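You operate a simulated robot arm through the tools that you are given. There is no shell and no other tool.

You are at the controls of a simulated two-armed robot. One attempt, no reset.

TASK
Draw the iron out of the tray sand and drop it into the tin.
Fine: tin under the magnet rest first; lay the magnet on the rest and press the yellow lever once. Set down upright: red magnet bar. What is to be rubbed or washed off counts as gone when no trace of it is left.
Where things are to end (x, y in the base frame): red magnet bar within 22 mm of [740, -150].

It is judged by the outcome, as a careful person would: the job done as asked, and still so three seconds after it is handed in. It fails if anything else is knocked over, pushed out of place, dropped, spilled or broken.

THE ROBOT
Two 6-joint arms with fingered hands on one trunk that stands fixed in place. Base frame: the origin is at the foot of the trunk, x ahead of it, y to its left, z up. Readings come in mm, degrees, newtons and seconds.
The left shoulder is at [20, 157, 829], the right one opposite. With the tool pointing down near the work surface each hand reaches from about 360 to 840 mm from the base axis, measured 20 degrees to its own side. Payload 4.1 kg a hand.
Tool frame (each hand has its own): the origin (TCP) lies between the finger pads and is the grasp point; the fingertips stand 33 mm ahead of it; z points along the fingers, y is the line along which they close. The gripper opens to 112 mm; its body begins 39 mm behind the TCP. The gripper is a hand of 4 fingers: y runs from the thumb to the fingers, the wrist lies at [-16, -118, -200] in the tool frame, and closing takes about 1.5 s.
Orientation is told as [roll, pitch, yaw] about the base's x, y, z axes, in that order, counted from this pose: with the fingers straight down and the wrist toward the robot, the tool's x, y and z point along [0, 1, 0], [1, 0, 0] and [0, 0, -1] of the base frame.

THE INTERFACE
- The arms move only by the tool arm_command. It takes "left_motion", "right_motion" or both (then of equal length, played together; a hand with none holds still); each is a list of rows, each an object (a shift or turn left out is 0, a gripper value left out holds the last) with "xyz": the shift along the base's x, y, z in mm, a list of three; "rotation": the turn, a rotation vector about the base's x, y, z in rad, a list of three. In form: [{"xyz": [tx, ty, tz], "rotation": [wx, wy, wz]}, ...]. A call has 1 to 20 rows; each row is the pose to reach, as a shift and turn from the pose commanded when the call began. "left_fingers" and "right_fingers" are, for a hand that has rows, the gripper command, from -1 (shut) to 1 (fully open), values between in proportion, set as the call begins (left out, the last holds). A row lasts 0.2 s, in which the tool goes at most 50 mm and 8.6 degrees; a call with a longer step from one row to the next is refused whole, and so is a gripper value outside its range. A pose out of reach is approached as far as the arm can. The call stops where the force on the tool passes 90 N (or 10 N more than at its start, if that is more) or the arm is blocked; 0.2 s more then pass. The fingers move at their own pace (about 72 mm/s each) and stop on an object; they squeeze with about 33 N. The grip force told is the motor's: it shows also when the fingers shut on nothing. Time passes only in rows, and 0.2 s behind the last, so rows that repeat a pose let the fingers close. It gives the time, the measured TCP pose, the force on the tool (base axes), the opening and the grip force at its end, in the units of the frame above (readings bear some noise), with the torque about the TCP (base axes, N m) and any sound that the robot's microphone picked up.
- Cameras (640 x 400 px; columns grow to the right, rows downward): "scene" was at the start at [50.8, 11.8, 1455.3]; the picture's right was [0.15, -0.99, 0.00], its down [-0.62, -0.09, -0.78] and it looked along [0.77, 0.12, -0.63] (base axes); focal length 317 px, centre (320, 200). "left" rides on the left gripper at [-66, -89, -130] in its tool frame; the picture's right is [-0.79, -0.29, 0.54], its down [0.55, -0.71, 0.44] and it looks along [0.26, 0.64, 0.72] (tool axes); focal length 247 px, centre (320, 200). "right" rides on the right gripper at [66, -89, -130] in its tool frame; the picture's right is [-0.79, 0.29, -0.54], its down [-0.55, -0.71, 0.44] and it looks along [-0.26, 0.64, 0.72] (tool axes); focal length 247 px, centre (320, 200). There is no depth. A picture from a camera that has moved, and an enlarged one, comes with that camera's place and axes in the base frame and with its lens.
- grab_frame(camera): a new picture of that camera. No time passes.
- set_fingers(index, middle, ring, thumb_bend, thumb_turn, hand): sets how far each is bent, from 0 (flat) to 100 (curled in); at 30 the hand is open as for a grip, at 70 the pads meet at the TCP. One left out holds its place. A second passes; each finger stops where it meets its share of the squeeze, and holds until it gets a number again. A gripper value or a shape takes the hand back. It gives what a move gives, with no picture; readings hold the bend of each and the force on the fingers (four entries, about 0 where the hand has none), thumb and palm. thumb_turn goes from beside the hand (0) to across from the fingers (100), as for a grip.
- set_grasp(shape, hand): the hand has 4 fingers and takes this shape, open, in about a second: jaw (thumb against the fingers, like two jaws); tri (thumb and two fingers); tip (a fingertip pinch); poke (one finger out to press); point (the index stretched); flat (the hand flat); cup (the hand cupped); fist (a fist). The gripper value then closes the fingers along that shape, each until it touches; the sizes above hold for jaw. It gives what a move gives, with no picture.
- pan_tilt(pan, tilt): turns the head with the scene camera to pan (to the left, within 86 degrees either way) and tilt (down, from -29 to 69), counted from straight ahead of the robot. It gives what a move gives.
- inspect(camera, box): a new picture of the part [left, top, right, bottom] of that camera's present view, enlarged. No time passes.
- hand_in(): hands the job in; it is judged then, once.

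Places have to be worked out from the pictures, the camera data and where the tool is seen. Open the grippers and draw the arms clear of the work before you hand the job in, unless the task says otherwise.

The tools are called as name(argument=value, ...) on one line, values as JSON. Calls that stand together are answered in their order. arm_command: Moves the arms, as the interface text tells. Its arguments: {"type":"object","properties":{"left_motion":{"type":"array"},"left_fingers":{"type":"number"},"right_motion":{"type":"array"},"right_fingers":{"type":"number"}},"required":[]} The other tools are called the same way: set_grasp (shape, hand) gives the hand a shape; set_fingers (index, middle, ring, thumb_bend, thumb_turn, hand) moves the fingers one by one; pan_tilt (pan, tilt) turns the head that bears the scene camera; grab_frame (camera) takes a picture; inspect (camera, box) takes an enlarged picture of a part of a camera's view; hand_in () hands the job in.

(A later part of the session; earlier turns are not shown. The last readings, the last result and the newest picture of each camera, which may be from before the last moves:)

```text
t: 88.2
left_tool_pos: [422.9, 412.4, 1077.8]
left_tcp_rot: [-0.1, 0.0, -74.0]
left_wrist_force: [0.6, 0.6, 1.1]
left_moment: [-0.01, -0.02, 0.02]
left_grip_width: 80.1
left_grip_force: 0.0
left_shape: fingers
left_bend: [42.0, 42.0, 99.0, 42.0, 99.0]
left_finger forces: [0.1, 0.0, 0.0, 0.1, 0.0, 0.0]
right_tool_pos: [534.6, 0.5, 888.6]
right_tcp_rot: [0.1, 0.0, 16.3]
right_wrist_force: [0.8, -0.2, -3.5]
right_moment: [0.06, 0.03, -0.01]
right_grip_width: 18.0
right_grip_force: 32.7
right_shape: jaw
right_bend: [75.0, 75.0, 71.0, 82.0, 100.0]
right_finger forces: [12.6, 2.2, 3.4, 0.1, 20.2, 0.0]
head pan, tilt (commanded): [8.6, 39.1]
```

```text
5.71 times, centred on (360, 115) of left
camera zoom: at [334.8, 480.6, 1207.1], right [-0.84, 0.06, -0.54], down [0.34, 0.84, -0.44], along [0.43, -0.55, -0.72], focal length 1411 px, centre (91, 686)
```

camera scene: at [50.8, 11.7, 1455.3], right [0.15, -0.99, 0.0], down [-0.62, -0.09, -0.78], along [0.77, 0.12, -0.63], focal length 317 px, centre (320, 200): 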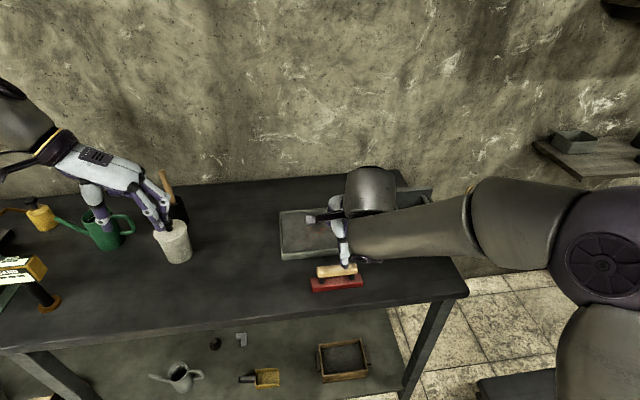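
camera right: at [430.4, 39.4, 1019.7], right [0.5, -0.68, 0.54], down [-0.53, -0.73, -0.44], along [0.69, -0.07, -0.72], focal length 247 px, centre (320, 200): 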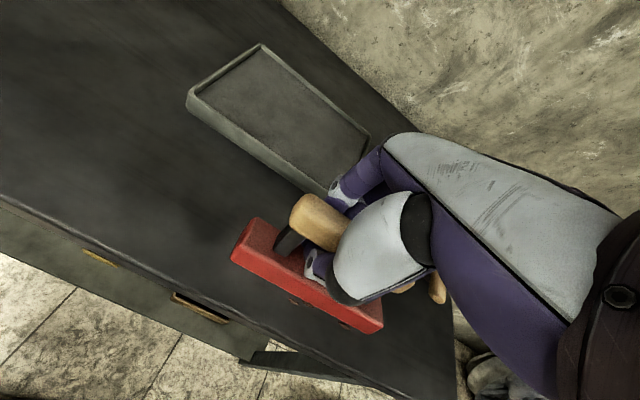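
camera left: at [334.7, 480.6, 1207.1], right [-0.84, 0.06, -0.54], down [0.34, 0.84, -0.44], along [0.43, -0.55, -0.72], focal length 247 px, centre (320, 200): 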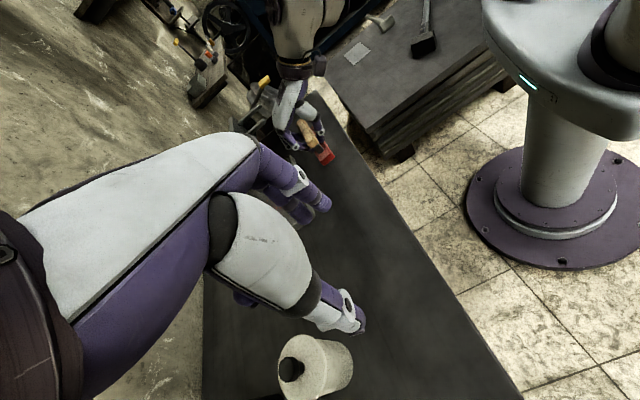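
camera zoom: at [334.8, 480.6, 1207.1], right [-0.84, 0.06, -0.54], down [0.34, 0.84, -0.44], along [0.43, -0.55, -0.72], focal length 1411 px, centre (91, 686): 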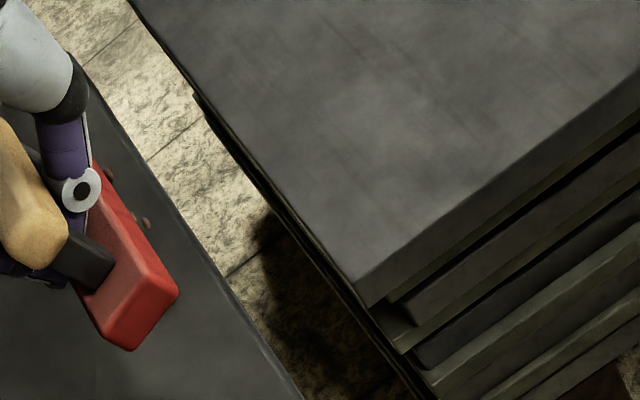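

I judge the swing at about 26° about the handle axis. I tilt the hand −26° about that axis to level the bar, raising 30 mm meanwhile.

arm_command(right_motion=[{"xyz": [0, 0, 8], "rotation": [0.0318, -0.1089, 0]}, {"xyz": [0, 0, 16], "rotation": [0.0637, -0.2178, 0]}, {"xyz": [0, 0, 24], "rotation": [0.0955, -0.3267, 0]}, {"xyz": [0, 0, 30], "rotation": [0.1274, -0.4356, 0]}, {"xyz": [0, 0, 30], "rotation": [0.1274, -0.4356, 0]}])

grab_frame(camera="right")

inspect(camera="scene", box=[310, 200, 410, 310])

inspect(camera="left", box=[300, 70, 380, 140])

```text
t: 89.4
left_tool_pos: [422.6, 411.0, 1077.8]
left_tcp_rot: [0.0, 0.0, -74.0]
left_wrist_force: [-1.0, -0.2, -1.1]
left_moment: [0.01, -0.04, -0.01]
left_grip_width: 80.0
left_grip_force: 0.1
left_shape: fingers
left_bend: [42.0, 42.0, 99.0, 42.0, 99.0]
left_finger forces: [0.1, 0.0, 0.1, 0.0, 0.0, 0.0]
right_tool_pos: [533.6, 10.5, 925.2]
right_tcp_rot: [-0.4, -25.9, 15.9]
right_wrist_force: [0.4, 0.1, -3.2]
right_moment: [0.07, 0.02, -0.01]
right_grip_width: 18.3
right_grip_force: 32.7
right_shape: jaw
right_bend: [75.0, 75.0, 71.0, 82.0, 100.0]
right_finger forces: [12.0, 2.2, 2.9, 0.1, 20.1, 0.0]
right hand out of reach, approached as far as the arm can: row 4, 5
head pan, tilt (commanded): [8.6, 39.1]
```

```text
taken
camera right: at [384.0, 38.1, 1004.4], right [0.24, -0.75, 0.61], down [-0.28, -0.66, -0.7], along [0.93, -0.01, -0.37], focal length 247 px, centre (320, 200)
```

right: 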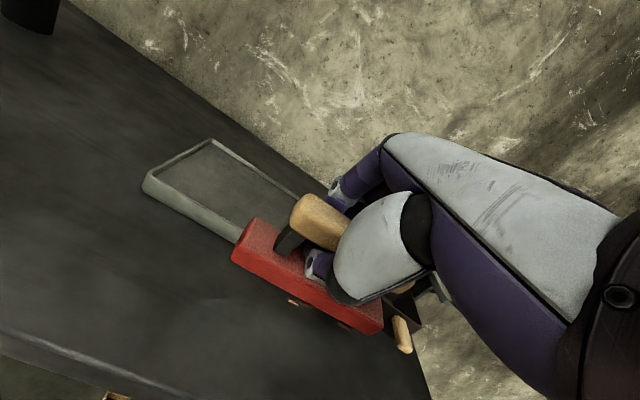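

```text
3.64 times, centred on (360, 255) of scene
camera zoom: at [51.0, 11.7, 1455.3], right [0.15, -0.99, 0.0], down [-0.62, -0.09, -0.78], along [0.77, 0.12, -0.63], focal length 1152 px, centre (174, 0)
```

zoom: 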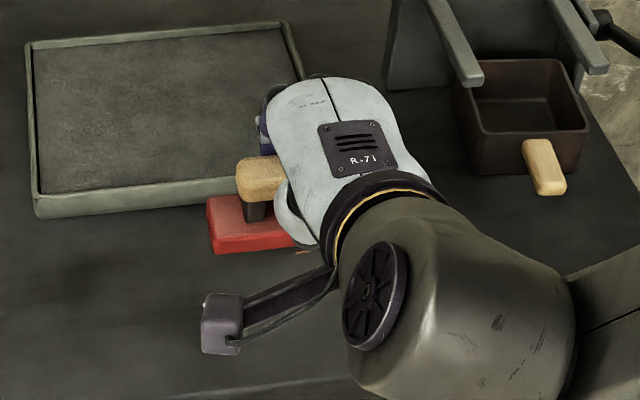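

```text
5.71 times, centred on (340, 105) of left
camera zoom: at [334.8, 480.5, 1207.2], right [-0.84, 0.06, -0.54], down [0.34, 0.84, -0.44], along [0.43, -0.55, -0.72], focal length 1411 px, centre (206, 743)
```

zoom: 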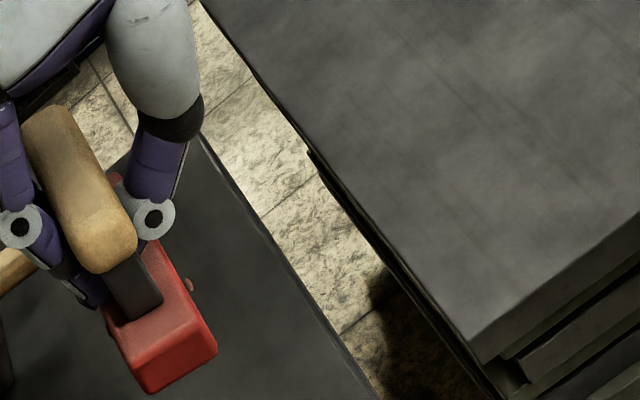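

The bar is level again with the hand tilted 26°. By triangulation the bar centre is about 10 mm ahead and 17 mm right of the TCP, its underside ~53 mm below it. I carry it gently to a hover over the rest: TCP (725, −137, 970).

arm_command(right_motion=[{"xyz": [0, 0, 15]}, {"xyz": [4, -3, 30]}, {"xyz": [14, -11, 40]}, {"xyz": [28, -22, 45]}, {"xyz": [44, -34, 45]}, {"xyz": [60, -46, 45]}, {"xyz": [76, -59, 45]}, {"xyz": [92, -71, 45]}, {"xyz": [108, -83, 45]}, {"xyz": [124, -96, 45]}, {"xyz": [140, -108, 45]}, {"xyz": [156, -120, 45]}, {"xyz": [170, -131, 45]}, {"xyz": [182, -140, 45]}, {"xyz": [189, -145, 45]}, {"xyz": [191.4, -147.5, 45]}, {"xyz": [191.4, -147.5, 45]}])

grab_frame(camera="right")

inspect(camera="scene", box=[350, 130, 490, 270])

grab_frame(camera="left")

```text
t: 93.0
left_tool_pos: [421.7, 413.0, 1077.4]
left_tcp_rot: [-0.1, 0.0, -73.9]
left_wrist_force: [-0.3, 0.6, -0.3]
left_moment: [0.02, 0.02, -0.02]
left_grip_width: 79.8
left_grip_force: 0.0
left_shape: fingers
left_bend: [42.0, 42.0, 99.0, 42.0, 99.0]
left_finger forces: [0.0, 0.0, 0.0, 0.0, 0.1, 0.1]
right_tool_pos: [714.4, -93.3, 994.4]
right_tcp_rot: [-1.1, -24.2, 15.2]
right_wrist_force: [-0.1, -0.8, -2.4]
right_moment: [0.08, 0.03, 0.01]
right_grip_width: 18.4
right_grip_force: 32.9
right_shape: jaw
right_bend: [75.0, 75.0, 71.0, 82.0, 100.0]
right_finger forces: [11.5, 2.2, 3.0, 0.0, 11.6, 0.1]
right hand out of reach, approached as far as the arm can: row 5, 6, 7, 8, 9, 10, 11, 12, 13, 14, 15, 16, 17
head pan, tilt (commanded): [8.6, 39.1]
```

```text
taken
camera right: at [568.4, -60.5, 1076.4], right [0.24, -0.75, 0.62], down [-0.31, -0.67, -0.68], along [0.92, -0.03, -0.39], focal length 247 px, centre (320, 200)
```

right: 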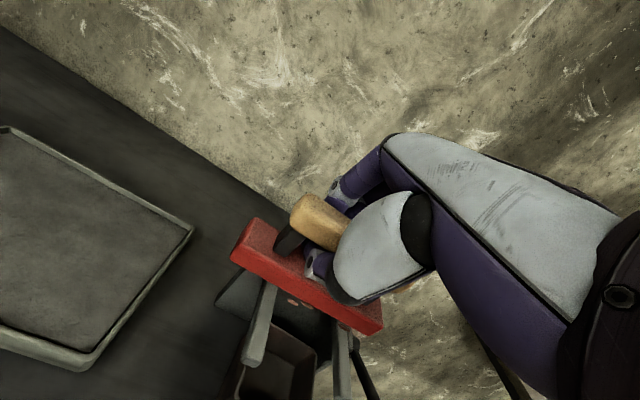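

```text
2.86 times, centred on (420, 200) of scene
camera zoom: at [51.0, 11.8, 1455.3], right [0.15, -0.99, 0.0], down [-0.62, -0.09, -0.78], along [0.77, 0.12, -0.63], focal length 905 px, centre (34, 200)
```

zoom: 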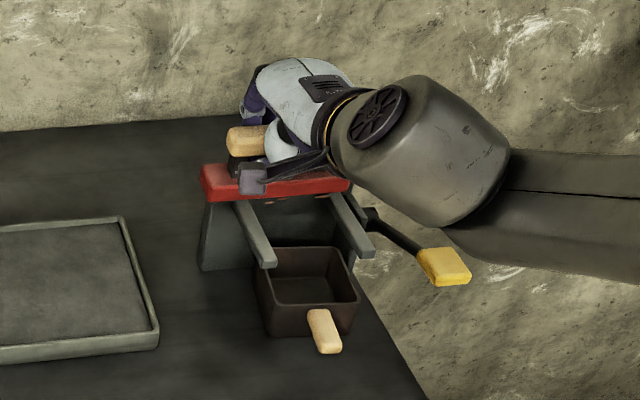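

```text
taken
camera left: at [334.7, 480.6, 1207.1], right [-0.84, 0.06, -0.54], down [0.34, 0.84, -0.44], along [0.43, -0.55, -0.72], focal length 247 px, centre (320, 200)
```

left: 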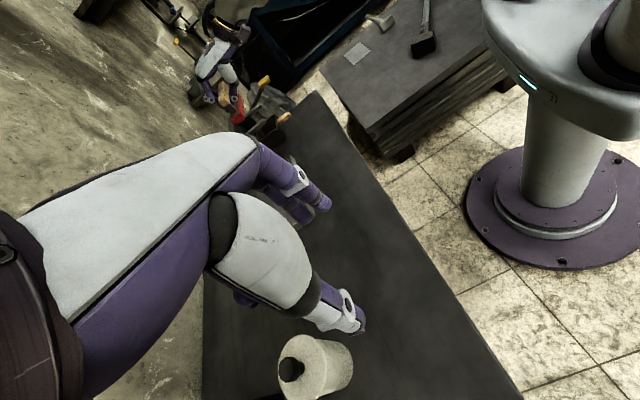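

Pitched 26° the wrist is at its joint limit, so the hand stopped short at (714, −93, 994). I ease the tilt back by 9° (the bar will flatten as it meets the prongs) and move to hover over the spot.

arm_command(right_motion=[{"xyz": [0, 0, 0], "rotation": [-0.0221, 0.0754, 0.009]}, {"xyz": [0, 0, 0], "rotation": [-0.0441, 0.1508, 0.019]}, {"xyz": [6, -13, -4], "rotation": [-0.0441, 0.1508, 0.019]}, {"xyz": [13, -27, -10], "rotation": [-0.0441, 0.1508, 0.019]}, {"xyz": [19, -41, -16], "rotation": [-0.0441, 0.1508, 0.019]}, {"xyz": [19, -41, -16], "rotation": [-0.0441, 0.1508, 0.019]}])

grab_frame(camera="right")

inspect(camera="scene", box=[350, 130, 490, 270])

```text
t: 94.4
left_tool_pos: [422.3, 412.3, 1076.7]
left_tcp_rot: [0.0, 0.0, -74.0]
left_wrist_force: [-0.3, -0.2, 0.1]
left_moment: [-0.01, -0.02, 0.0]
left_grip_width: 79.8
left_grip_force: 0.0
left_shape: fingers
left_bend: [42.0, 42.0, 99.0, 42.0, 99.0]
left_finger forces: [0.1, 0.0, 0.1, 0.0, 0.0, 0.0]
right_tool_pos: [735.8, -133.6, 979.7]
right_tcp_rot: [0.2, -17.1, 17.4]
right_wrist_force: [0.3, -0.1, -3.0]
right_moment: [0.06, 0.04, 0.01]
right_grip_width: 18.1
right_grip_force: 32.7
right_shape: jaw
right_bend: [75.0, 75.0, 71.0, 82.0, 100.0]
right_finger forces: [11.1, 0.3, 3.0, 0.0, 11.2, 0.1]
right hand out of reach, approached as far as the arm can: row 2
head pan, tilt (commanded): [8.6, 39.1]
```

```text
taken
camera right: at [598.4, -107.3, 1078.3], right [0.35, -0.72, 0.6], down [-0.36, -0.69, -0.62], along [0.86, 0.0, -0.5], focal length 247 px, centre (320, 200)
```

right: 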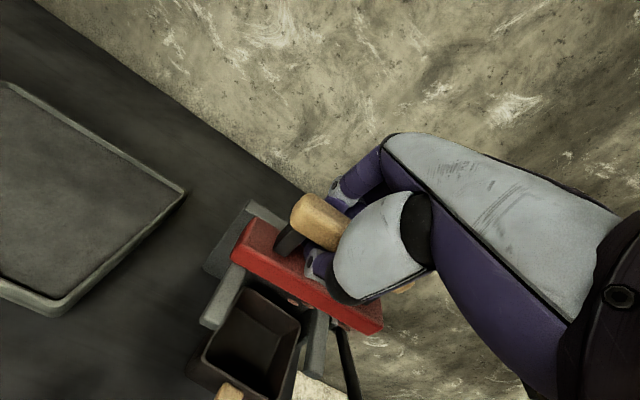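

```text
2.86 times, centred on (420, 200) of scene
camera zoom: at [50.9, 11.8, 1455.3], right [0.15, -0.99, 0.0], down [-0.62, -0.09, -0.78], along [0.77, 0.12, -0.63], focal length 905 px, centre (34, 200)
```

zoom: 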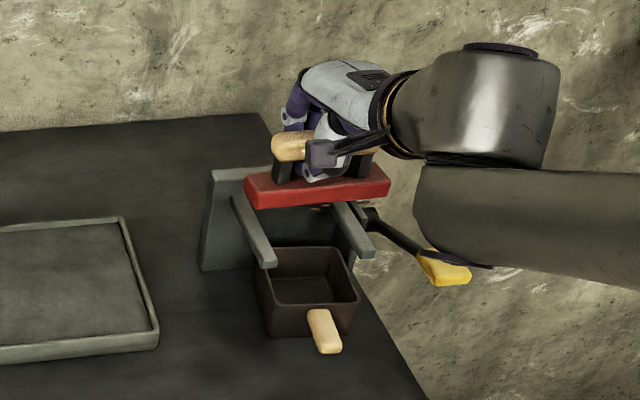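

The bar hovers over the prongs. I zoom in to judge its tilt and position before lowering.

inspect(camera="scene", box=[395, 170, 485, 225])

inspect(camera="right", box=[190, 180, 400, 400])

inspect(camera="left", box=[190, 60, 300, 150])

```text
7.11 times, centred on (440, 198) of scene
camera zoom: at [50.9, 11.8, 1455.3], right [0.15, -0.99, 0.0], down [-0.62, -0.09, -0.78], along [0.77, 0.12, -0.63], focal length 2253 px, centre (-533, 218)
```

zoom: 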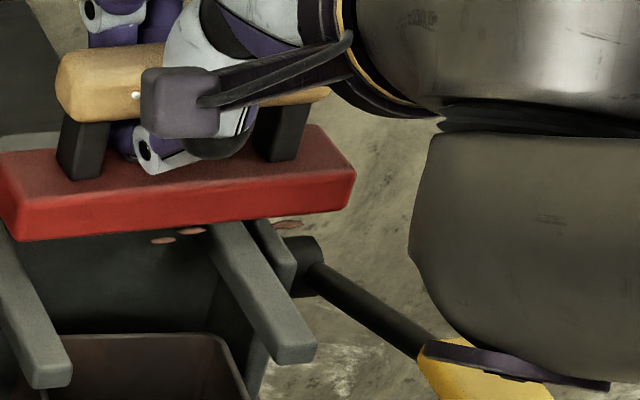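

```text
1.82 times, centred on (295, 290) of right
camera zoom: at [598.4, -107.3, 1078.3], right [0.35, -0.72, 0.6], down [-0.36, -0.69, -0.62], along [0.86, 0.0, -0.5], focal length 449 px, centre (366, 36)
```

zoom: 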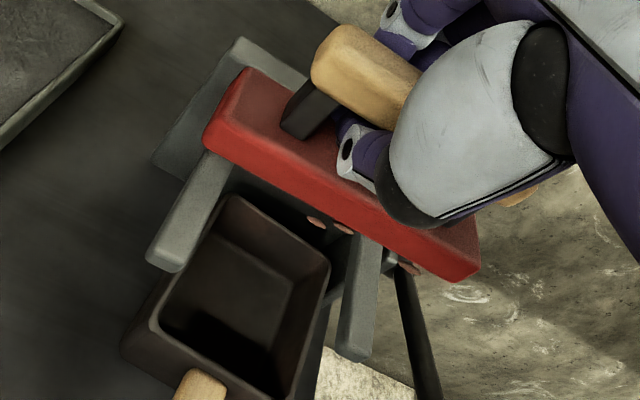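

```text
4.44 times, centred on (245, 105) of left
camera zoom: at [334.7, 480.6, 1207.1], right [-0.84, 0.06, -0.54], down [0.34, 0.84, -0.44], along [0.43, -0.55, -0.72], focal length 1098 px, centre (653, 622)
```

zoom: 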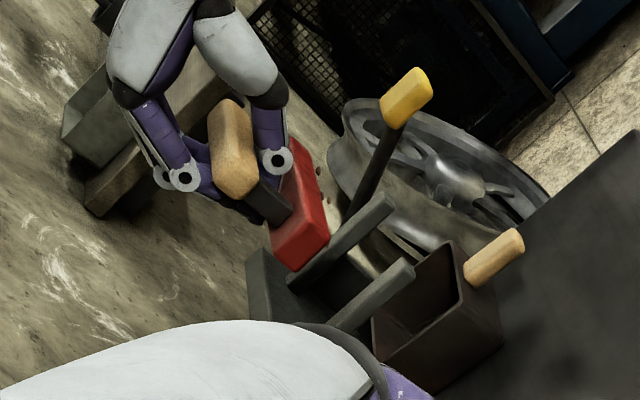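

The bar is nearly level (about 9° with the far edge low), its centre near (735–744, −149). I lower 25 mm and recheck against the prongs.

arm_command(right_motion=[{"xyz": [0, 0, -8]}, {"xyz": [0, 0, -16]}, {"xyz": [0, 0, -25]}, {"xyz": [0, 0, -25]}])

inspect(camera="scene", box=[385, 165, 485, 235])

inspect(camera="right", box=[190, 180, 400, 400])

inspect(camera="left", box=[190, 60, 300, 150])

```text
t: 95.4
left_tool_pos: [421.9, 412.1, 1076.3]
left_tcp_rot: [0.0, 0.0, -74.0]
left_wrist_force: [0.2, 0.3, 0.4]
left_moment: [0.0, 0.01, -0.02]
left_grip_width: 80.1
left_grip_force: 0.0
left_shape: fingers
left_bend: [42.0, 42.0, 99.0, 42.0, 99.0]
left_finger forces: [0.1, 0.0, 0.0, 0.0, 0.1, 0.0]
right_tool_pos: [735.4, -132.9, 954.1]
right_tcp_rot: [0.1, -16.8, 17.3]
right_wrist_force: [-0.3, 0.3, -2.6]
right_moment: [0.01, 0.01, 0.02]
right_grip_width: 18.2
right_grip_force: 32.8
right_shape: jaw
right_bend: [75.0, 75.0, 71.0, 82.0, 100.0]
right_finger forces: [10.9, 0.2, 2.9, 0.0, 11.1, 0.0]
head pan, tilt (commanded): [8.6, 39.1]
```

```text
5.71 times, centred on (435, 200) of scene
camera zoom: at [50.9, 11.8, 1455.3], right [0.15, -0.99, 0.0], down [-0.62, -0.09, -0.78], along [0.77, 0.12, -0.63], focal length 1810 px, centre (-337, 200)
```

zoom: 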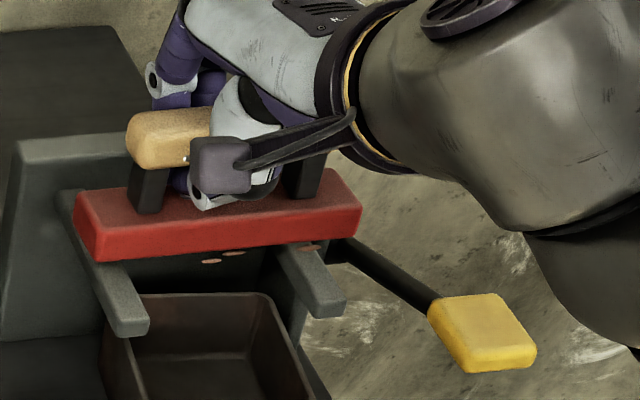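

```text
1.82 times, centred on (295, 290) of right
camera zoom: at [598.2, -106.8, 1053.0], right [0.35, -0.72, 0.6], down [-0.36, -0.69, -0.62], along [0.86, 0.0, -0.5], focal length 449 px, centre (366, 36)
```

zoom: 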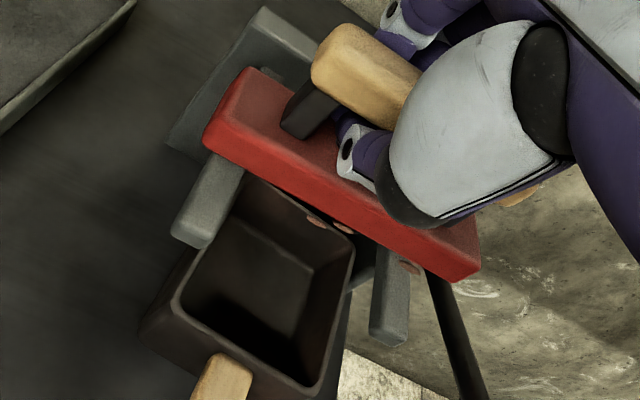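

```text
4.44 times, centred on (245, 105) of left
camera zoom: at [334.7, 480.6, 1207.1], right [-0.84, 0.06, -0.54], down [0.34, 0.84, -0.44], along [0.43, -0.55, -0.72], focal length 1098 px, centre (653, 622)
```

zoom: 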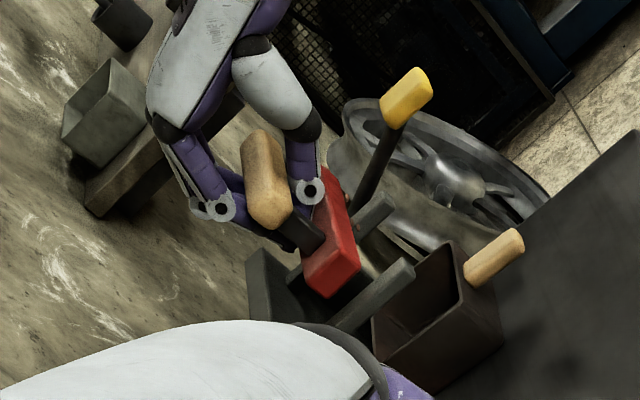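

By projection, the bar needs only to drop ~17 mm to be exactly at its target on the prongs; the sideways placement matches within ~2 mm. I lower 11 mm and read the force.

arm_command(right_motion=[{"xyz": [0, 0, -4]}, {"xyz": [0, 0, -8]}, {"xyz": [0, 0, -11]}, {"xyz": [0, 0, -11]}])

inspect(camera="scene", box=[385, 165, 485, 235])

inspect(camera="left", box=[210, 70, 290, 140])

```text
t: 96.4
left_tool_pos: [423.1, 412.3, 1077.0]
left_tcp_rot: [0.0, 0.0, -74.0]
left_wrist_force: [1.0, -0.1, 0.2]
left_moment: [0.0, -0.01, -0.02]
left_grip_width: 80.1
left_grip_force: 0.0
left_shape: fingers
left_bend: [42.0, 42.0, 99.0, 42.0, 99.0]
left_finger forces: [0.1, 0.1, 0.0, 0.0, 0.0, 0.1]
right_tool_pos: [734.9, -134.3, 949.3]
right_tcp_rot: [0.0, -16.7, 17.2]
right_wrist_force: [0.0, -0.7, -3.1]
right_moment: [0.03, 0.02, -0.04]
right_grip_width: 18.1
right_grip_force: 32.8
right_shape: jaw
right_bend: [75.0, 75.0, 71.0, 82.0, 100.0]
right_finger forces: [10.9, 0.2, 3.0, 0.1, 11.1, 0.1]
right hand out of reach, approached as far as the arm can: row 2, 3, 4
head pan, tilt (commanded): [8.6, 39.1]
```

```text
5.71 times, centred on (435, 200) of scene
camera zoom: at [51.0, 11.8, 1455.3], right [0.15, -0.99, 0.0], down [-0.62, -0.09, -0.78], along [0.77, 0.12, -0.63], focal length 1810 px, centre (-337, 200)
```

zoom: 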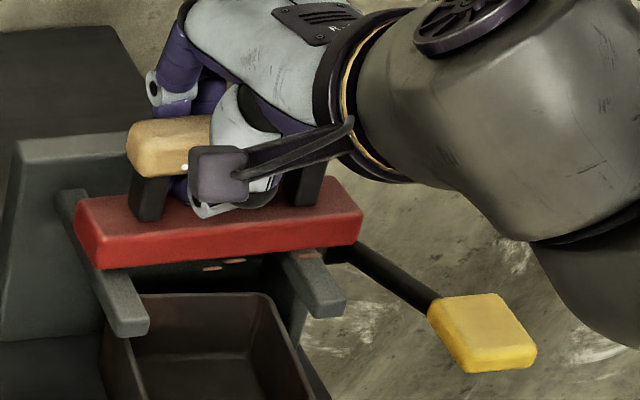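

```text
5.71 times, centred on (250, 105) of left
camera zoom: at [334.7, 480.6, 1207.1], right [-0.84, 0.06, -0.54], down [0.34, 0.84, -0.44], along [0.43, -0.55, -0.72], focal length 1411 px, centre (720, 743)
```

zoom: 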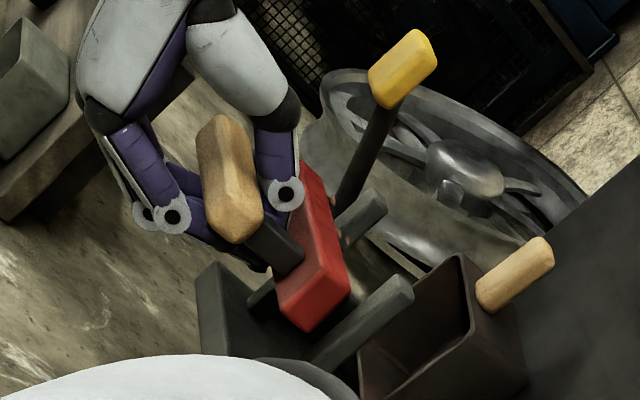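

The wrist limit stopped it at z≈949. I ease the tilt by another 8°, compensating 7 mm forward so the bar stays over the spot.

arm_command(right_motion=[{"xyz": [3.3, 1, 0], "rotation": [-0.0207, 0.0667, -0.008]}, {"xyz": [6.7, 2.1, 0], "rotation": [-0.0413, 0.1334, -0.0157]}, {"xyz": [6.7, 2.1, 0], "rotation": [-0.0413, 0.1334, -0.0157]}])

inspect(camera="scene", box=[385, 165, 485, 235])

inspect(camera="left", box=[210, 70, 290, 140])

```text
t: 97.2
left_tool_pos: [421.8, 412.4, 1077.5]
left_tcp_rot: [0.0, 0.0, -73.9]
left_wrist_force: [0.7, -0.2, -0.3]
left_moment: [-0.01, 0.0, 0.04]
left_grip_width: 79.9
left_grip_force: 0.0
left_shape: fingers
left_bend: [42.0, 42.0, 99.0, 42.0, 99.0]
left_finger forces: [0.0, 0.0, 0.1, 0.1, 0.1, 0.1]
right_tool_pos: [735.3, -135.0, 949.4]
right_tcp_rot: [-0.2, -16.7, 17.2]
right_wrist_force: [0.6, -0.5, -3.6]
right_moment: [0.04, 0.05, 0.0]
right_grip_width: 17.8
right_grip_force: 32.9
right_shape: jaw
right_bend: [75.0, 75.0, 71.0, 82.0, 100.0]
right_finger forces: [10.9, 0.4, 3.0, 0.0, 11.3, 0.0]
right hand out of reach, approached as far as the arm can: row 1, 2, 3
head pan, tilt (commanded): [8.6, 39.1]
```

```text
5.71 times, centred on (435, 200) of scene
camera zoom: at [51.0, 11.8, 1455.3], right [0.15, -0.99, 0.0], down [-0.62, -0.09, -0.78], along [0.77, 0.12, -0.63], focal length 1810 px, centre (-337, 200)
```

zoom: 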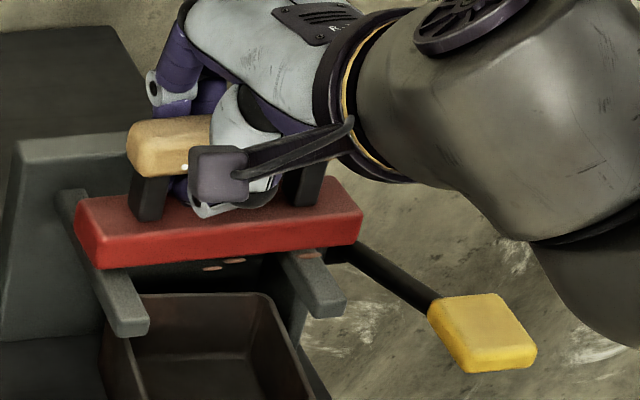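

```text
5.71 times, centred on (250, 105) of left
camera zoom: at [334.7, 480.6, 1207.1], right [-0.84, 0.06, -0.54], down [0.34, 0.84, -0.44], along [0.43, -0.55, -0.72], focal length 1411 px, centre (720, 743)
```

zoom: 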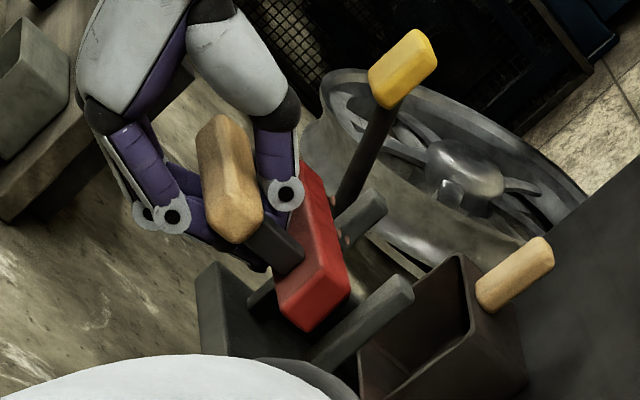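

The arm is stuck against a joint limit here. I probe gently which direction is free: first only a small tilt reduction, with no shift.

arm_command(right_motion=[{"xyz": [0, 0, 4], "rotation": [0, 0, 0]}, {"xyz": [0, 0, 4], "rotation": [-0.0207, 0.0667, 0]}, {"xyz": [0, 0, 4], "rotation": [-0.0413, 0.1334, 0]}, {"xyz": [0, 0, 4], "rotation": [-0.0413, 0.1334, 0]}])

```text
t: 98.2
left_tool_pos: [423.4, 413.2, 1077.4]
left_tcp_rot: [0.1, 0.1, -74.0]
left_wrist_force: [0.8, 0.2, 0.4]
left_moment: [0.02, 0.0, 0.0]
left_grip_width: 79.7
left_grip_force: 0.0
left_shape: fingers
left_bend: [42.0, 42.0, 99.0, 42.0, 99.0]
left_finger forces: [0.0, 0.0, 0.0, 0.1, 0.0, 0.0]
right_tool_pos: [734.6, -133.9, 953.7]
right_tcp_rot: [0.0, -16.7, 17.1]
right_wrist_force: [-0.2, 0.9, -3.0]
right_moment: [0.05, 0.01, 0.02]
right_grip_width: 17.9
right_grip_force: 32.8
right_shape: jaw
right_bend: [75.0, 75.0, 71.0, 82.0, 100.0]
right_finger forces: [10.8, 0.2, 2.9, 0.0, 11.2, 0.0]
right hand out of reach, approached as far as the arm can: row 2, 3, 4
head pan, tilt (commanded): [8.6, 39.1]
```

Less tilt isn't reachable in this posture; perhaps the yaw relative to the forearm is the limit. I probe a yaw change of −7° (harmless for resting the bar on the prongs), then tilt.

arm_command(right_motion=[{"xyz": [0, 0, 0], "rotation": [0, 0, -0.06]}, {"xyz": [0, 0, 0], "rotation": [0, 0, -0.12]}, {"xyz": [0, 0, -4], "rotation": [0, 0, -0.12]}, {"xyz": [0, 0, -8], "rotation": [0, 0, -0.12]}, {"xyz": [0, 0, -8], "rotation": [0, 0, -0.12]}])

```text
t: 99.4
left_tool_pos: [422.4, 412.9, 1077.4]
left_tcp_rot: [0.0, 0.1, -74.0]
left_wrist_force: [0.0, -0.8, -0.9]
left_moment: [0.03, -0.03, 0.02]
left_grip_width: 80.1
left_grip_force: 0.1
left_shape: fingers
left_bend: [42.0, 42.0, 99.0, 42.0, 99.0]
left_finger forces: [0.0, 0.0, 0.0, 0.1, 0.0, 0.1]
right_tool_pos: [735.5, -134.0, 944.9]
right_tcp_rot: [-0.1, -16.7, 10.3]
right_wrist_force: [0.3, 0.6, -3.3]
right_moment: [0.03, 0.0, 0.04]
right_grip_width: 18.0
right_grip_force: 32.9
right_shape: jaw
right_bend: [75.0, 75.0, 71.0, 82.0, 100.0]
right_finger forces: [10.7, 0.3, 3.0, 0.1, 11.2, 0.1]
head pan, tilt (commanded): [8.6, 39.1]
```

Yaw was the limiting factor: now z=945 is reached freely with yaw 10°. I look at the bar against the prongs before the final lowering.

inspect(camera="scene", box=[385, 165, 485, 235])

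inspect(camera="right", box=[190, 180, 400, 400])

inspect(camera="left", box=[210, 70, 290, 140])

```text
5.71 times, centred on (435, 200) of scene
camera zoom: at [50.9, 11.8, 1455.3], right [0.15, -0.99, 0.0], down [-0.62, -0.09, -0.78], along [0.77, 0.12, -0.63], focal length 1810 px, centre (-337, 200)
```

zoom: 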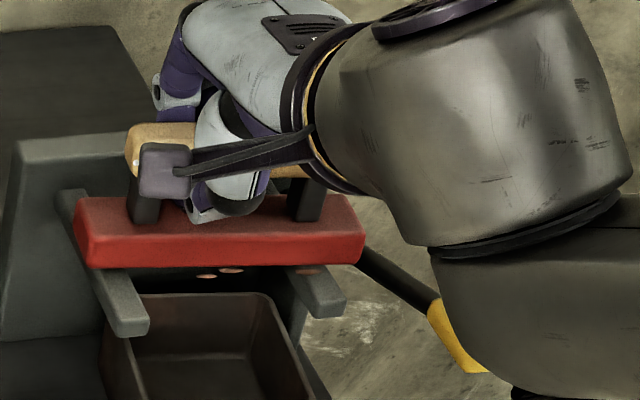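

```text
1.82 times, centred on (295, 290) of right
camera zoom: at [602.7, -91.0, 1044.8], right [0.26, -0.76, 0.6], down [-0.45, -0.64, -0.62], along [0.86, -0.11, -0.51], focal length 449 px, centre (366, 36)
```

zoom: 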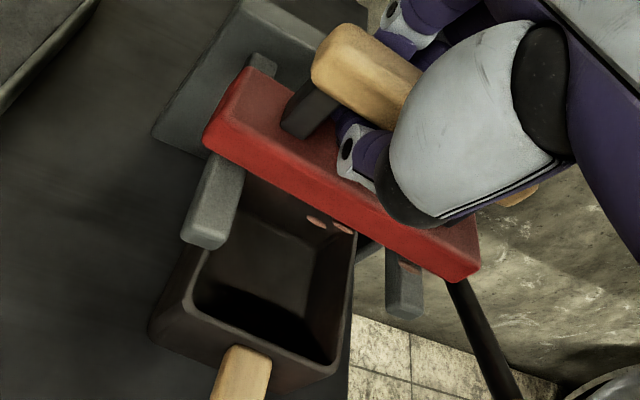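

```text
5.71 times, centred on (250, 105) of left
camera zoom: at [334.7, 480.6, 1207.1], right [-0.84, 0.06, -0.54], down [0.34, 0.84, -0.44], along [0.43, -0.55, -0.72], focal length 1411 px, centre (720, 743)
```

zoom: 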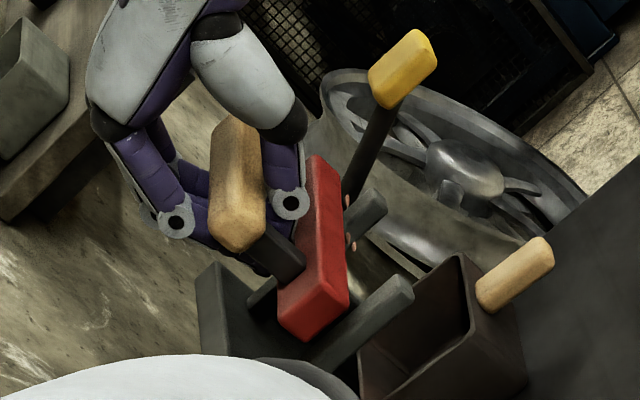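

The bar is about 8 mm above its resting place, ~4 mm too far right. I shift 3.5 mm left and lower 4 mm.

arm_command(right_motion=[{"xyz": [-0.6, 3.4, 0]}, {"xyz": [-0.6, 3.4, -2]}, {"xyz": [-0.6, 3.4, -4]}, {"xyz": [-0.6, 3.4, -4]}])

```text
t: 100.4
left_tool_pos: [423.2, 411.3, 1076.9]
left_tcp_rot: [0.0, 0.1, -74.0]
left_wrist_force: [-0.3, 0.3, 0.5]
left_moment: [0.0, 0.0, 0.01]
left_grip_width: 79.9
left_grip_force: 0.1
left_shape: fingers
left_bend: [42.0, 42.0, 99.0, 42.0, 99.0]
left_finger forces: [0.0, 0.0, 0.0, 0.1, 0.0, 0.0]
right_tool_pos: [732.4, -130.0, 941.0]
right_tcp_rot: [-0.1, -16.8, 10.3]
right_wrist_force: [-0.7, 0.0, -3.5]
right_moment: [0.04, -0.01, 0.01]
right_grip_width: 18.1
right_grip_force: 32.4
right_shape: jaw
right_bend: [75.0, 75.0, 71.0, 82.0, 100.0]
right_finger forces: [10.7, 0.4, 2.9, 0.1, 11.1, 0.0]
head pan, tilt (commanded): [8.6, 39.1]
```

No contact yet (−3.5 N). I lower 2 mm more at a time.

arm_command(right_motion=[{"xyz": [0, 0, -1]}, {"xyz": [0, 0, -2]}, {"xyz": [0, 0, -2.5]}, {"xyz": [0, 0, -2.5]}])

```text
t: 101.4
left_tool_pos: [423.0, 412.7, 1077.2]
left_tcp_rot: [0.0, 0.0, -73.9]
left_wrist_force: [-0.1, 0.0, -0.6]
left_moment: [-0.05, 0.02, -0.01]
left_grip_width: 79.9
left_grip_force: 0.0
left_shape: fingers
left_bend: [42.0, 42.0, 99.0, 42.0, 99.0]
left_finger forces: [0.0, 0.0, 0.0, 0.0, 0.0, 0.0]
right_tool_pos: [734.7, -131.4, 937.9]
right_tcp_rot: [-0.1, -16.6, 10.3]
right_wrist_force: [-0.1, -0.5, -3.1]
right_moment: [0.06, 0.02, -0.03]
right_grip_width: 18.1
right_grip_force: 32.7
right_shape: jaw
right_bend: [75.0, 75.0, 71.0, 82.0, 100.0]
right_finger forces: [10.7, 0.3, 2.9, 0.1, 11.2, 0.0]
head pan, tilt (commanded): [8.6, 39.1]
```

Still free. Another 3 mm, then a look.

arm_command(right_motion=[{"xyz": [0, 0, -1]}, {"xyz": [0, 0, -2]}, {"xyz": [0, 0, -3]}, {"xyz": [0, 0, -3]}])

inspect(camera="scene", box=[385, 165, 485, 235])

inspect(camera="left", box=[210, 70, 290, 140])

```text
t: 102.4
left_tool_pos: [422.8, 412.0, 1077.2]
left_tcp_rot: [0.0, -0.1, -74.0]
left_wrist_force: [0.1, 0.7, 0.8]
left_moment: [-0.02, 0.02, 0.01]
left_grip_width: 79.8
left_grip_force: 0.1
left_shape: fingers
left_bend: [42.0, 42.0, 99.0, 42.0, 99.0]
left_finger forces: [0.1, 0.0, 0.1, 0.0, 0.0, 0.1]
right_tool_pos: [733.1, -130.3, 936.0]
right_tcp_rot: [0.0, -16.6, 10.2]
right_wrist_force: [-0.2, 0.4, -2.4]
right_moment: [0.04, 0.01, 0.01]
right_grip_width: 18.0
right_grip_force: 33.4
right_shape: jaw
right_bend: [75.0, 75.0, 71.0, 82.0, 100.0]
right_finger forces: [10.6, 0.2, 2.9, 0.1, 11.3, 0.1]
head pan, tilt (commanded): [8.6, 39.1]
```

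```text
5.71 times, centred on (435, 200) of scene
camera zoom: at [51.0, 11.8, 1455.3], right [0.15, -0.99, 0.0], down [-0.62, -0.09, -0.78], along [0.77, 0.12, -0.63], focal length 1810 px, centre (-337, 200)
```

zoom: 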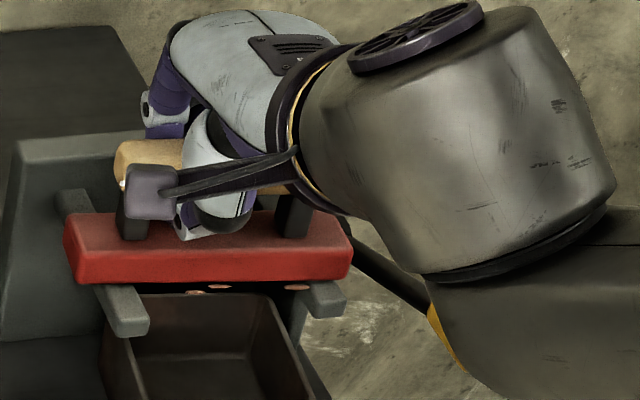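

```text
5.71 times, centred on (250, 105) of left
camera zoom: at [334.7, 480.6, 1207.1], right [-0.84, 0.06, -0.54], down [0.34, 0.84, -0.44], along [0.43, -0.55, -0.72], focal length 1411 px, centre (720, 743)
```

zoom: 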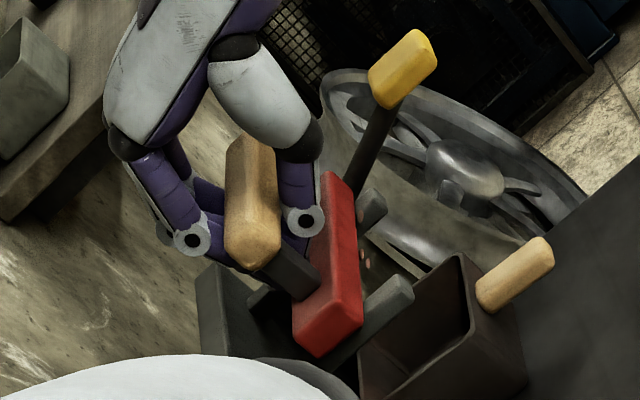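

The bar's outline now matches the target almost exactly, but the force shows it barely touching. I continue down 2 mm.

arm_command(right_motion=[{"xyz": [0, 0, -1]}, {"xyz": [0, 0, -2]}, {"xyz": [0, 0, -2]}])

```text
t: 103.2
left_tool_pos: [422.5, 412.5, 1077.0]
left_tcp_rot: [0.1, 0.0, -74.0]
left_wrist_force: [0.2, -0.5, -0.5]
left_moment: [0.0, -0.02, -0.04]
left_grip_width: 80.1
left_grip_force: 0.0
left_shape: fingers
left_bend: [42.0, 42.0, 99.0, 42.0, 99.0]
left_finger forces: [0.0, 0.1, 0.0, 0.0, 0.0, 0.0]
right_tool_pos: [734.2, -131.6, 933.4]
right_tcp_rot: [0.0, -16.7, 10.3]
right_wrist_force: [-0.5, 1.4, -1.7]
right_moment: [-0.02, 0.0, -0.04]
right_grip_width: 18.1
right_grip_force: 32.8
right_shape: jaw
right_bend: [75.0, 75.0, 71.0, 82.0, 100.0]
right_finger forces: [10.6, 0.4, 2.7, 0.1, 11.4, 0.1]
head pan, tilt (commanded): [8.6, 39.1]
```

Contact is beginning (−1.7 N). Two more millimetres.

arm_command(right_motion=[{"xyz": [0, 0, -1]}, {"xyz": [0, 0, -2]}, {"xyz": [0, 0, -2]}])

inspect(camera="scene", box=[385, 165, 485, 235])

inspect(camera="left", box=[210, 70, 290, 140])

inspect(camera="right", box=[190, 180, 400, 400])

```text
t: 104.0
left_tool_pos: [422.0, 412.4, 1077.9]
left_tcp_rot: [0.0, 0.1, -74.0]
left_wrist_force: [0.6, -0.3, -0.9]
left_moment: [0.0, -0.01, -0.01]
left_grip_width: 80.0
left_grip_force: 0.2
left_shape: fingers
left_bend: [42.0, 42.0, 99.0, 42.0, 99.0]
left_finger forces: [0.1, 0.1, 0.1, 0.0, 0.0, 0.0]
right_tool_pos: [733.5, -130.4, 931.9]
right_tcp_rot: [-0.2, -16.8, 10.3]
right_wrist_force: [-3.5, 1.5, 9.0]
right_moment: [0.05, -0.02, -0.01]
right_grip_width: 18.1
right_grip_force: 33.1
right_shape: jaw
right_bend: [75.0, 75.0, 71.0, 83.0, 100.0]
right_finger forces: [9.5, 0.5, 2.8, 0.1, 12.0, 0.1]
head pan, tilt (commanded): [8.6, 39.1]
```

```text
5.71 times, centred on (435, 200) of scene
camera zoom: at [50.4, 12.0, 1455.3], right [0.15, -0.99, 0.0], down [-0.62, -0.09, -0.78], along [0.77, 0.12, -0.63], focal length 1810 px, centre (-337, 200)
```

zoom: 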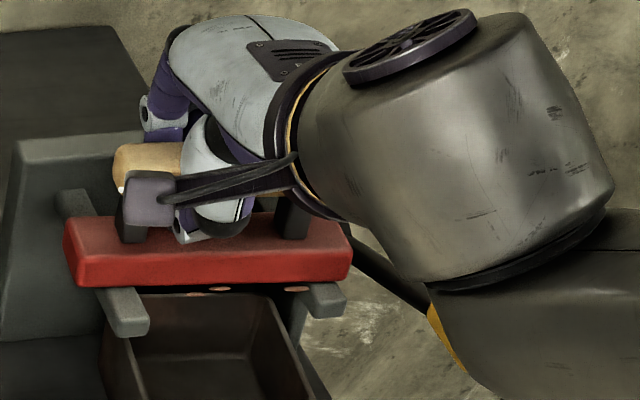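

```text
5.71 times, centred on (250, 105) of left
camera zoom: at [334.3, 480.7, 1207.2], right [-0.84, 0.06, -0.54], down [0.34, 0.84, -0.44], along [0.43, -0.55, -0.72], focal length 1411 px, centre (720, 743)
```

zoom: 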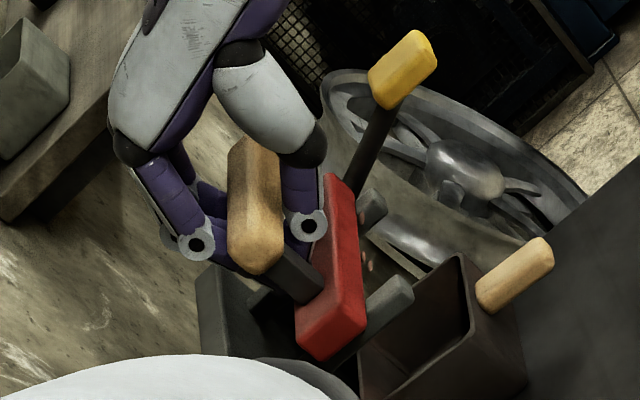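

```text
1.82 times, centred on (295, 290) of right
camera zoom: at [602.0, -87.4, 1032.2], right [0.26, -0.76, 0.6], down [-0.45, -0.64, -0.62], along [0.86, -0.11, -0.5], focal length 449 px, centre (366, 36)
```

zoom: 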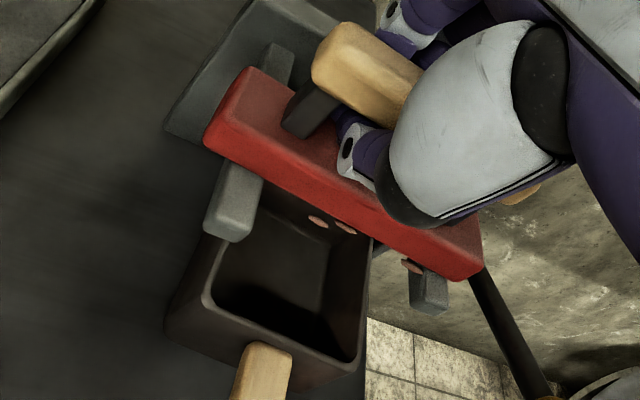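

The bar now rests on both prongs (9 N upward). I open the hand partway to let it settle, and look.

arm_command(right_motion=[{"xyz": [0, 0, 0.5]}, {"xyz": [0, 0, 1]}, {"xyz": [0, 0, 1]}, {"xyz": [0, 0, 1]}, {"xyz": [0, 0, 1]}], right_fingers=-0.3)

inspect(camera="scene", box=[385, 165, 485, 235])

inspect(camera="left", box=[210, 70, 290, 140])

inspect(camera="right", box=[190, 150, 400, 400])

```text
t: 105.2
left_tool_pos: [422.3, 412.8, 1076.4]
left_tcp_rot: [0.0, 0.1, -74.0]
left_wrist_force: [0.8, 0.2, 0.0]
left_moment: [-0.02, 0.01, 0.0]
left_grip_width: 80.0
left_grip_force: 0.0
left_shape: fingers
left_bend: [42.0, 42.0, 99.0, 42.0, 99.0]
left_finger forces: [0.0, 0.1, 0.0, 0.1, 0.0, 0.0]
right_tool_pos: [735.0, -130.0, 933.8]
right_tcp_rot: [-0.1, -16.9, 10.3]
right_wrist_force: [1.7, -0.9, 22.7]
right_moment: [0.12, -0.05, 0.02]
right_grip_width: 36.6
right_grip_force: 0.1
right_shape: jaw
right_bend: [76.0, 51.0, 48.0, 83.0, 100.0]
right_finger forces: [0.1, 0.1, 0.0, 0.0, 22.3, 0.0]
head pan, tilt (commanded): [8.6, 39.1]
```

```text
5.71 times, centred on (435, 200) of scene
camera zoom: at [50.2, 11.9, 1455.3], right [0.15, -0.99, 0.0], down [-0.62, -0.09, -0.78], along [0.77, 0.12, -0.63], focal length 1810 px, centre (-337, 200)
```

zoom: 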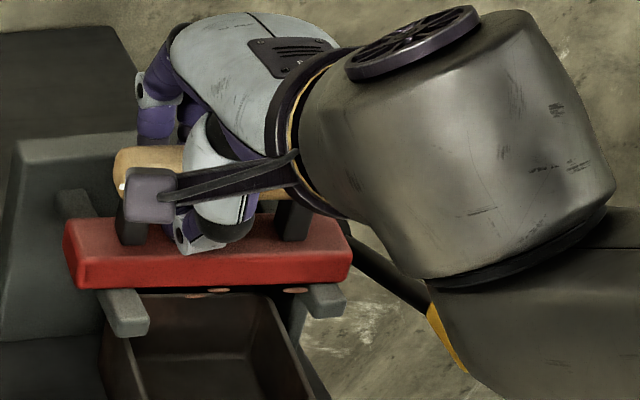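

```text
5.71 times, centred on (250, 105) of left
camera zoom: at [334.2, 480.6, 1207.3], right [-0.84, 0.06, -0.54], down [0.34, 0.84, -0.44], along [0.43, -0.55, -0.72], focal length 1411 px, centre (720, 743)
```

zoom: 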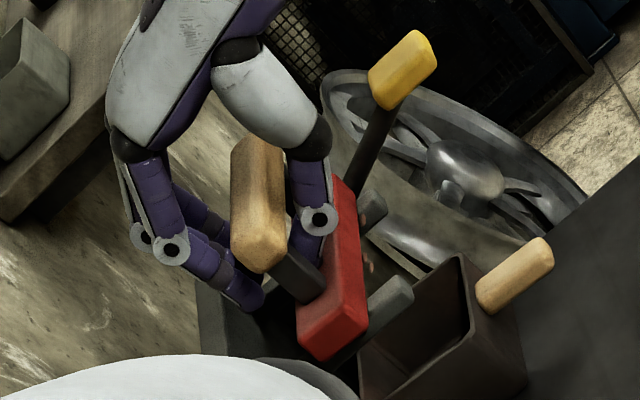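

```text
1.60 times, centred on (295, 275) of right
camera zoom: at [601.9, -87.6, 1033.6], right [0.26, -0.76, 0.6], down [-0.45, -0.64, -0.62], along [0.86, -0.11, -0.5], focal length 395 px, centre (360, 80)
```

zoom: 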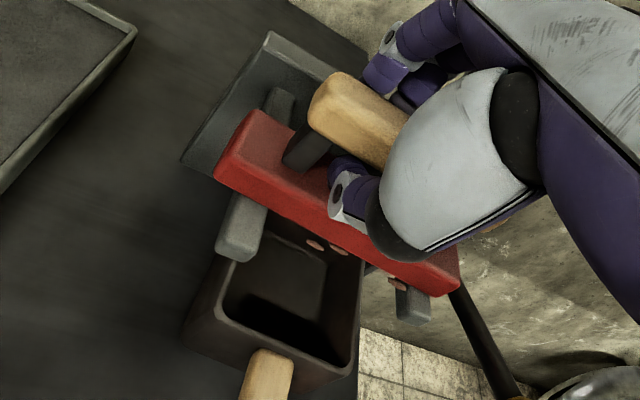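

The middle and ring fingers opened but the thumb still presses on the bar top (22 N). I open thumb and index stepwise with individual finger control.

set_fingers(hand="right", index=55, middle=48, ring=45, thumb_bend=68)

inspect(camera="scene", box=[385, 165, 485, 235])

inspect(camera="right", box=[190, 150, 400, 400])

```text
t: 106.2
left_tool_pos: [422.4, 412.4, 1077.3]
left_tcp_rot: [0.1, -0.1, -74.0]
left_wrist_force: [-0.1, 0.4, 0.6]
left_moment: [0.01, 0.0, -0.02]
left_grip_width: 80.1
left_grip_force: 0.1
left_shape: fingers
left_bend: [42.0, 42.0, 99.0, 42.0, 99.0]
left_finger forces: [0.0, 0.0, 0.0, 0.0, 0.0, 0.0]
right_tool_pos: [733.1, -130.1, 934.3]
right_tcp_rot: [-0.1, -16.8, 10.3]
right_wrist_force: [-7.0, -2.5, 21.5]
right_moment: [0.23, -0.15, 0.05]
right_grip_width: 12.7
right_grip_force: 17.3
right_shape: fingers
right_bend: [55.0, 48.0, 45.0, 77.0, 100.0]
right_finger forces: [0.8, 0.1, 0.0, 0.1, 32.7, 0.0]
head pan, tilt (commanded): [8.6, 39.1]
```

```text
5.71 times, centred on (435, 200) of scene
camera zoom: at [49.9, 11.9, 1455.3], right [0.15, -0.99, 0.0], down [-0.62, -0.09, -0.78], along [0.77, 0.12, -0.63], focal length 1810 px, centre (-337, 200)
```

zoom: 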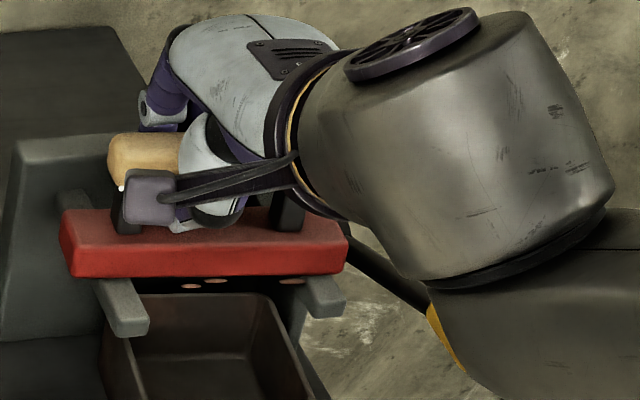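

```text
1.60 times, centred on (295, 275) of right
camera zoom: at [601.5, -87.5, 1033.0], right [0.26, -0.76, 0.6], down [-0.45, -0.64, -0.62], along [0.86, -0.11, -0.5], focal length 395 px, centre (360, 80)
```

zoom: 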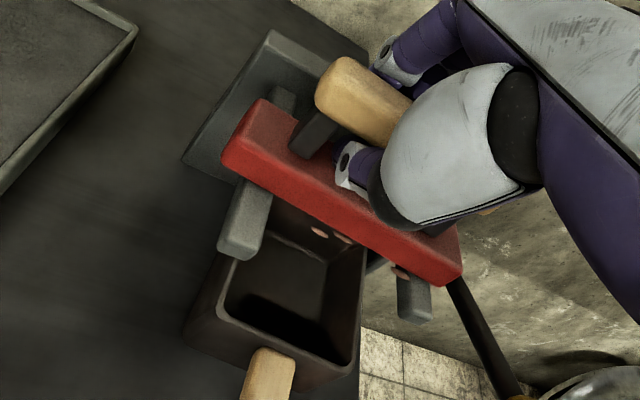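

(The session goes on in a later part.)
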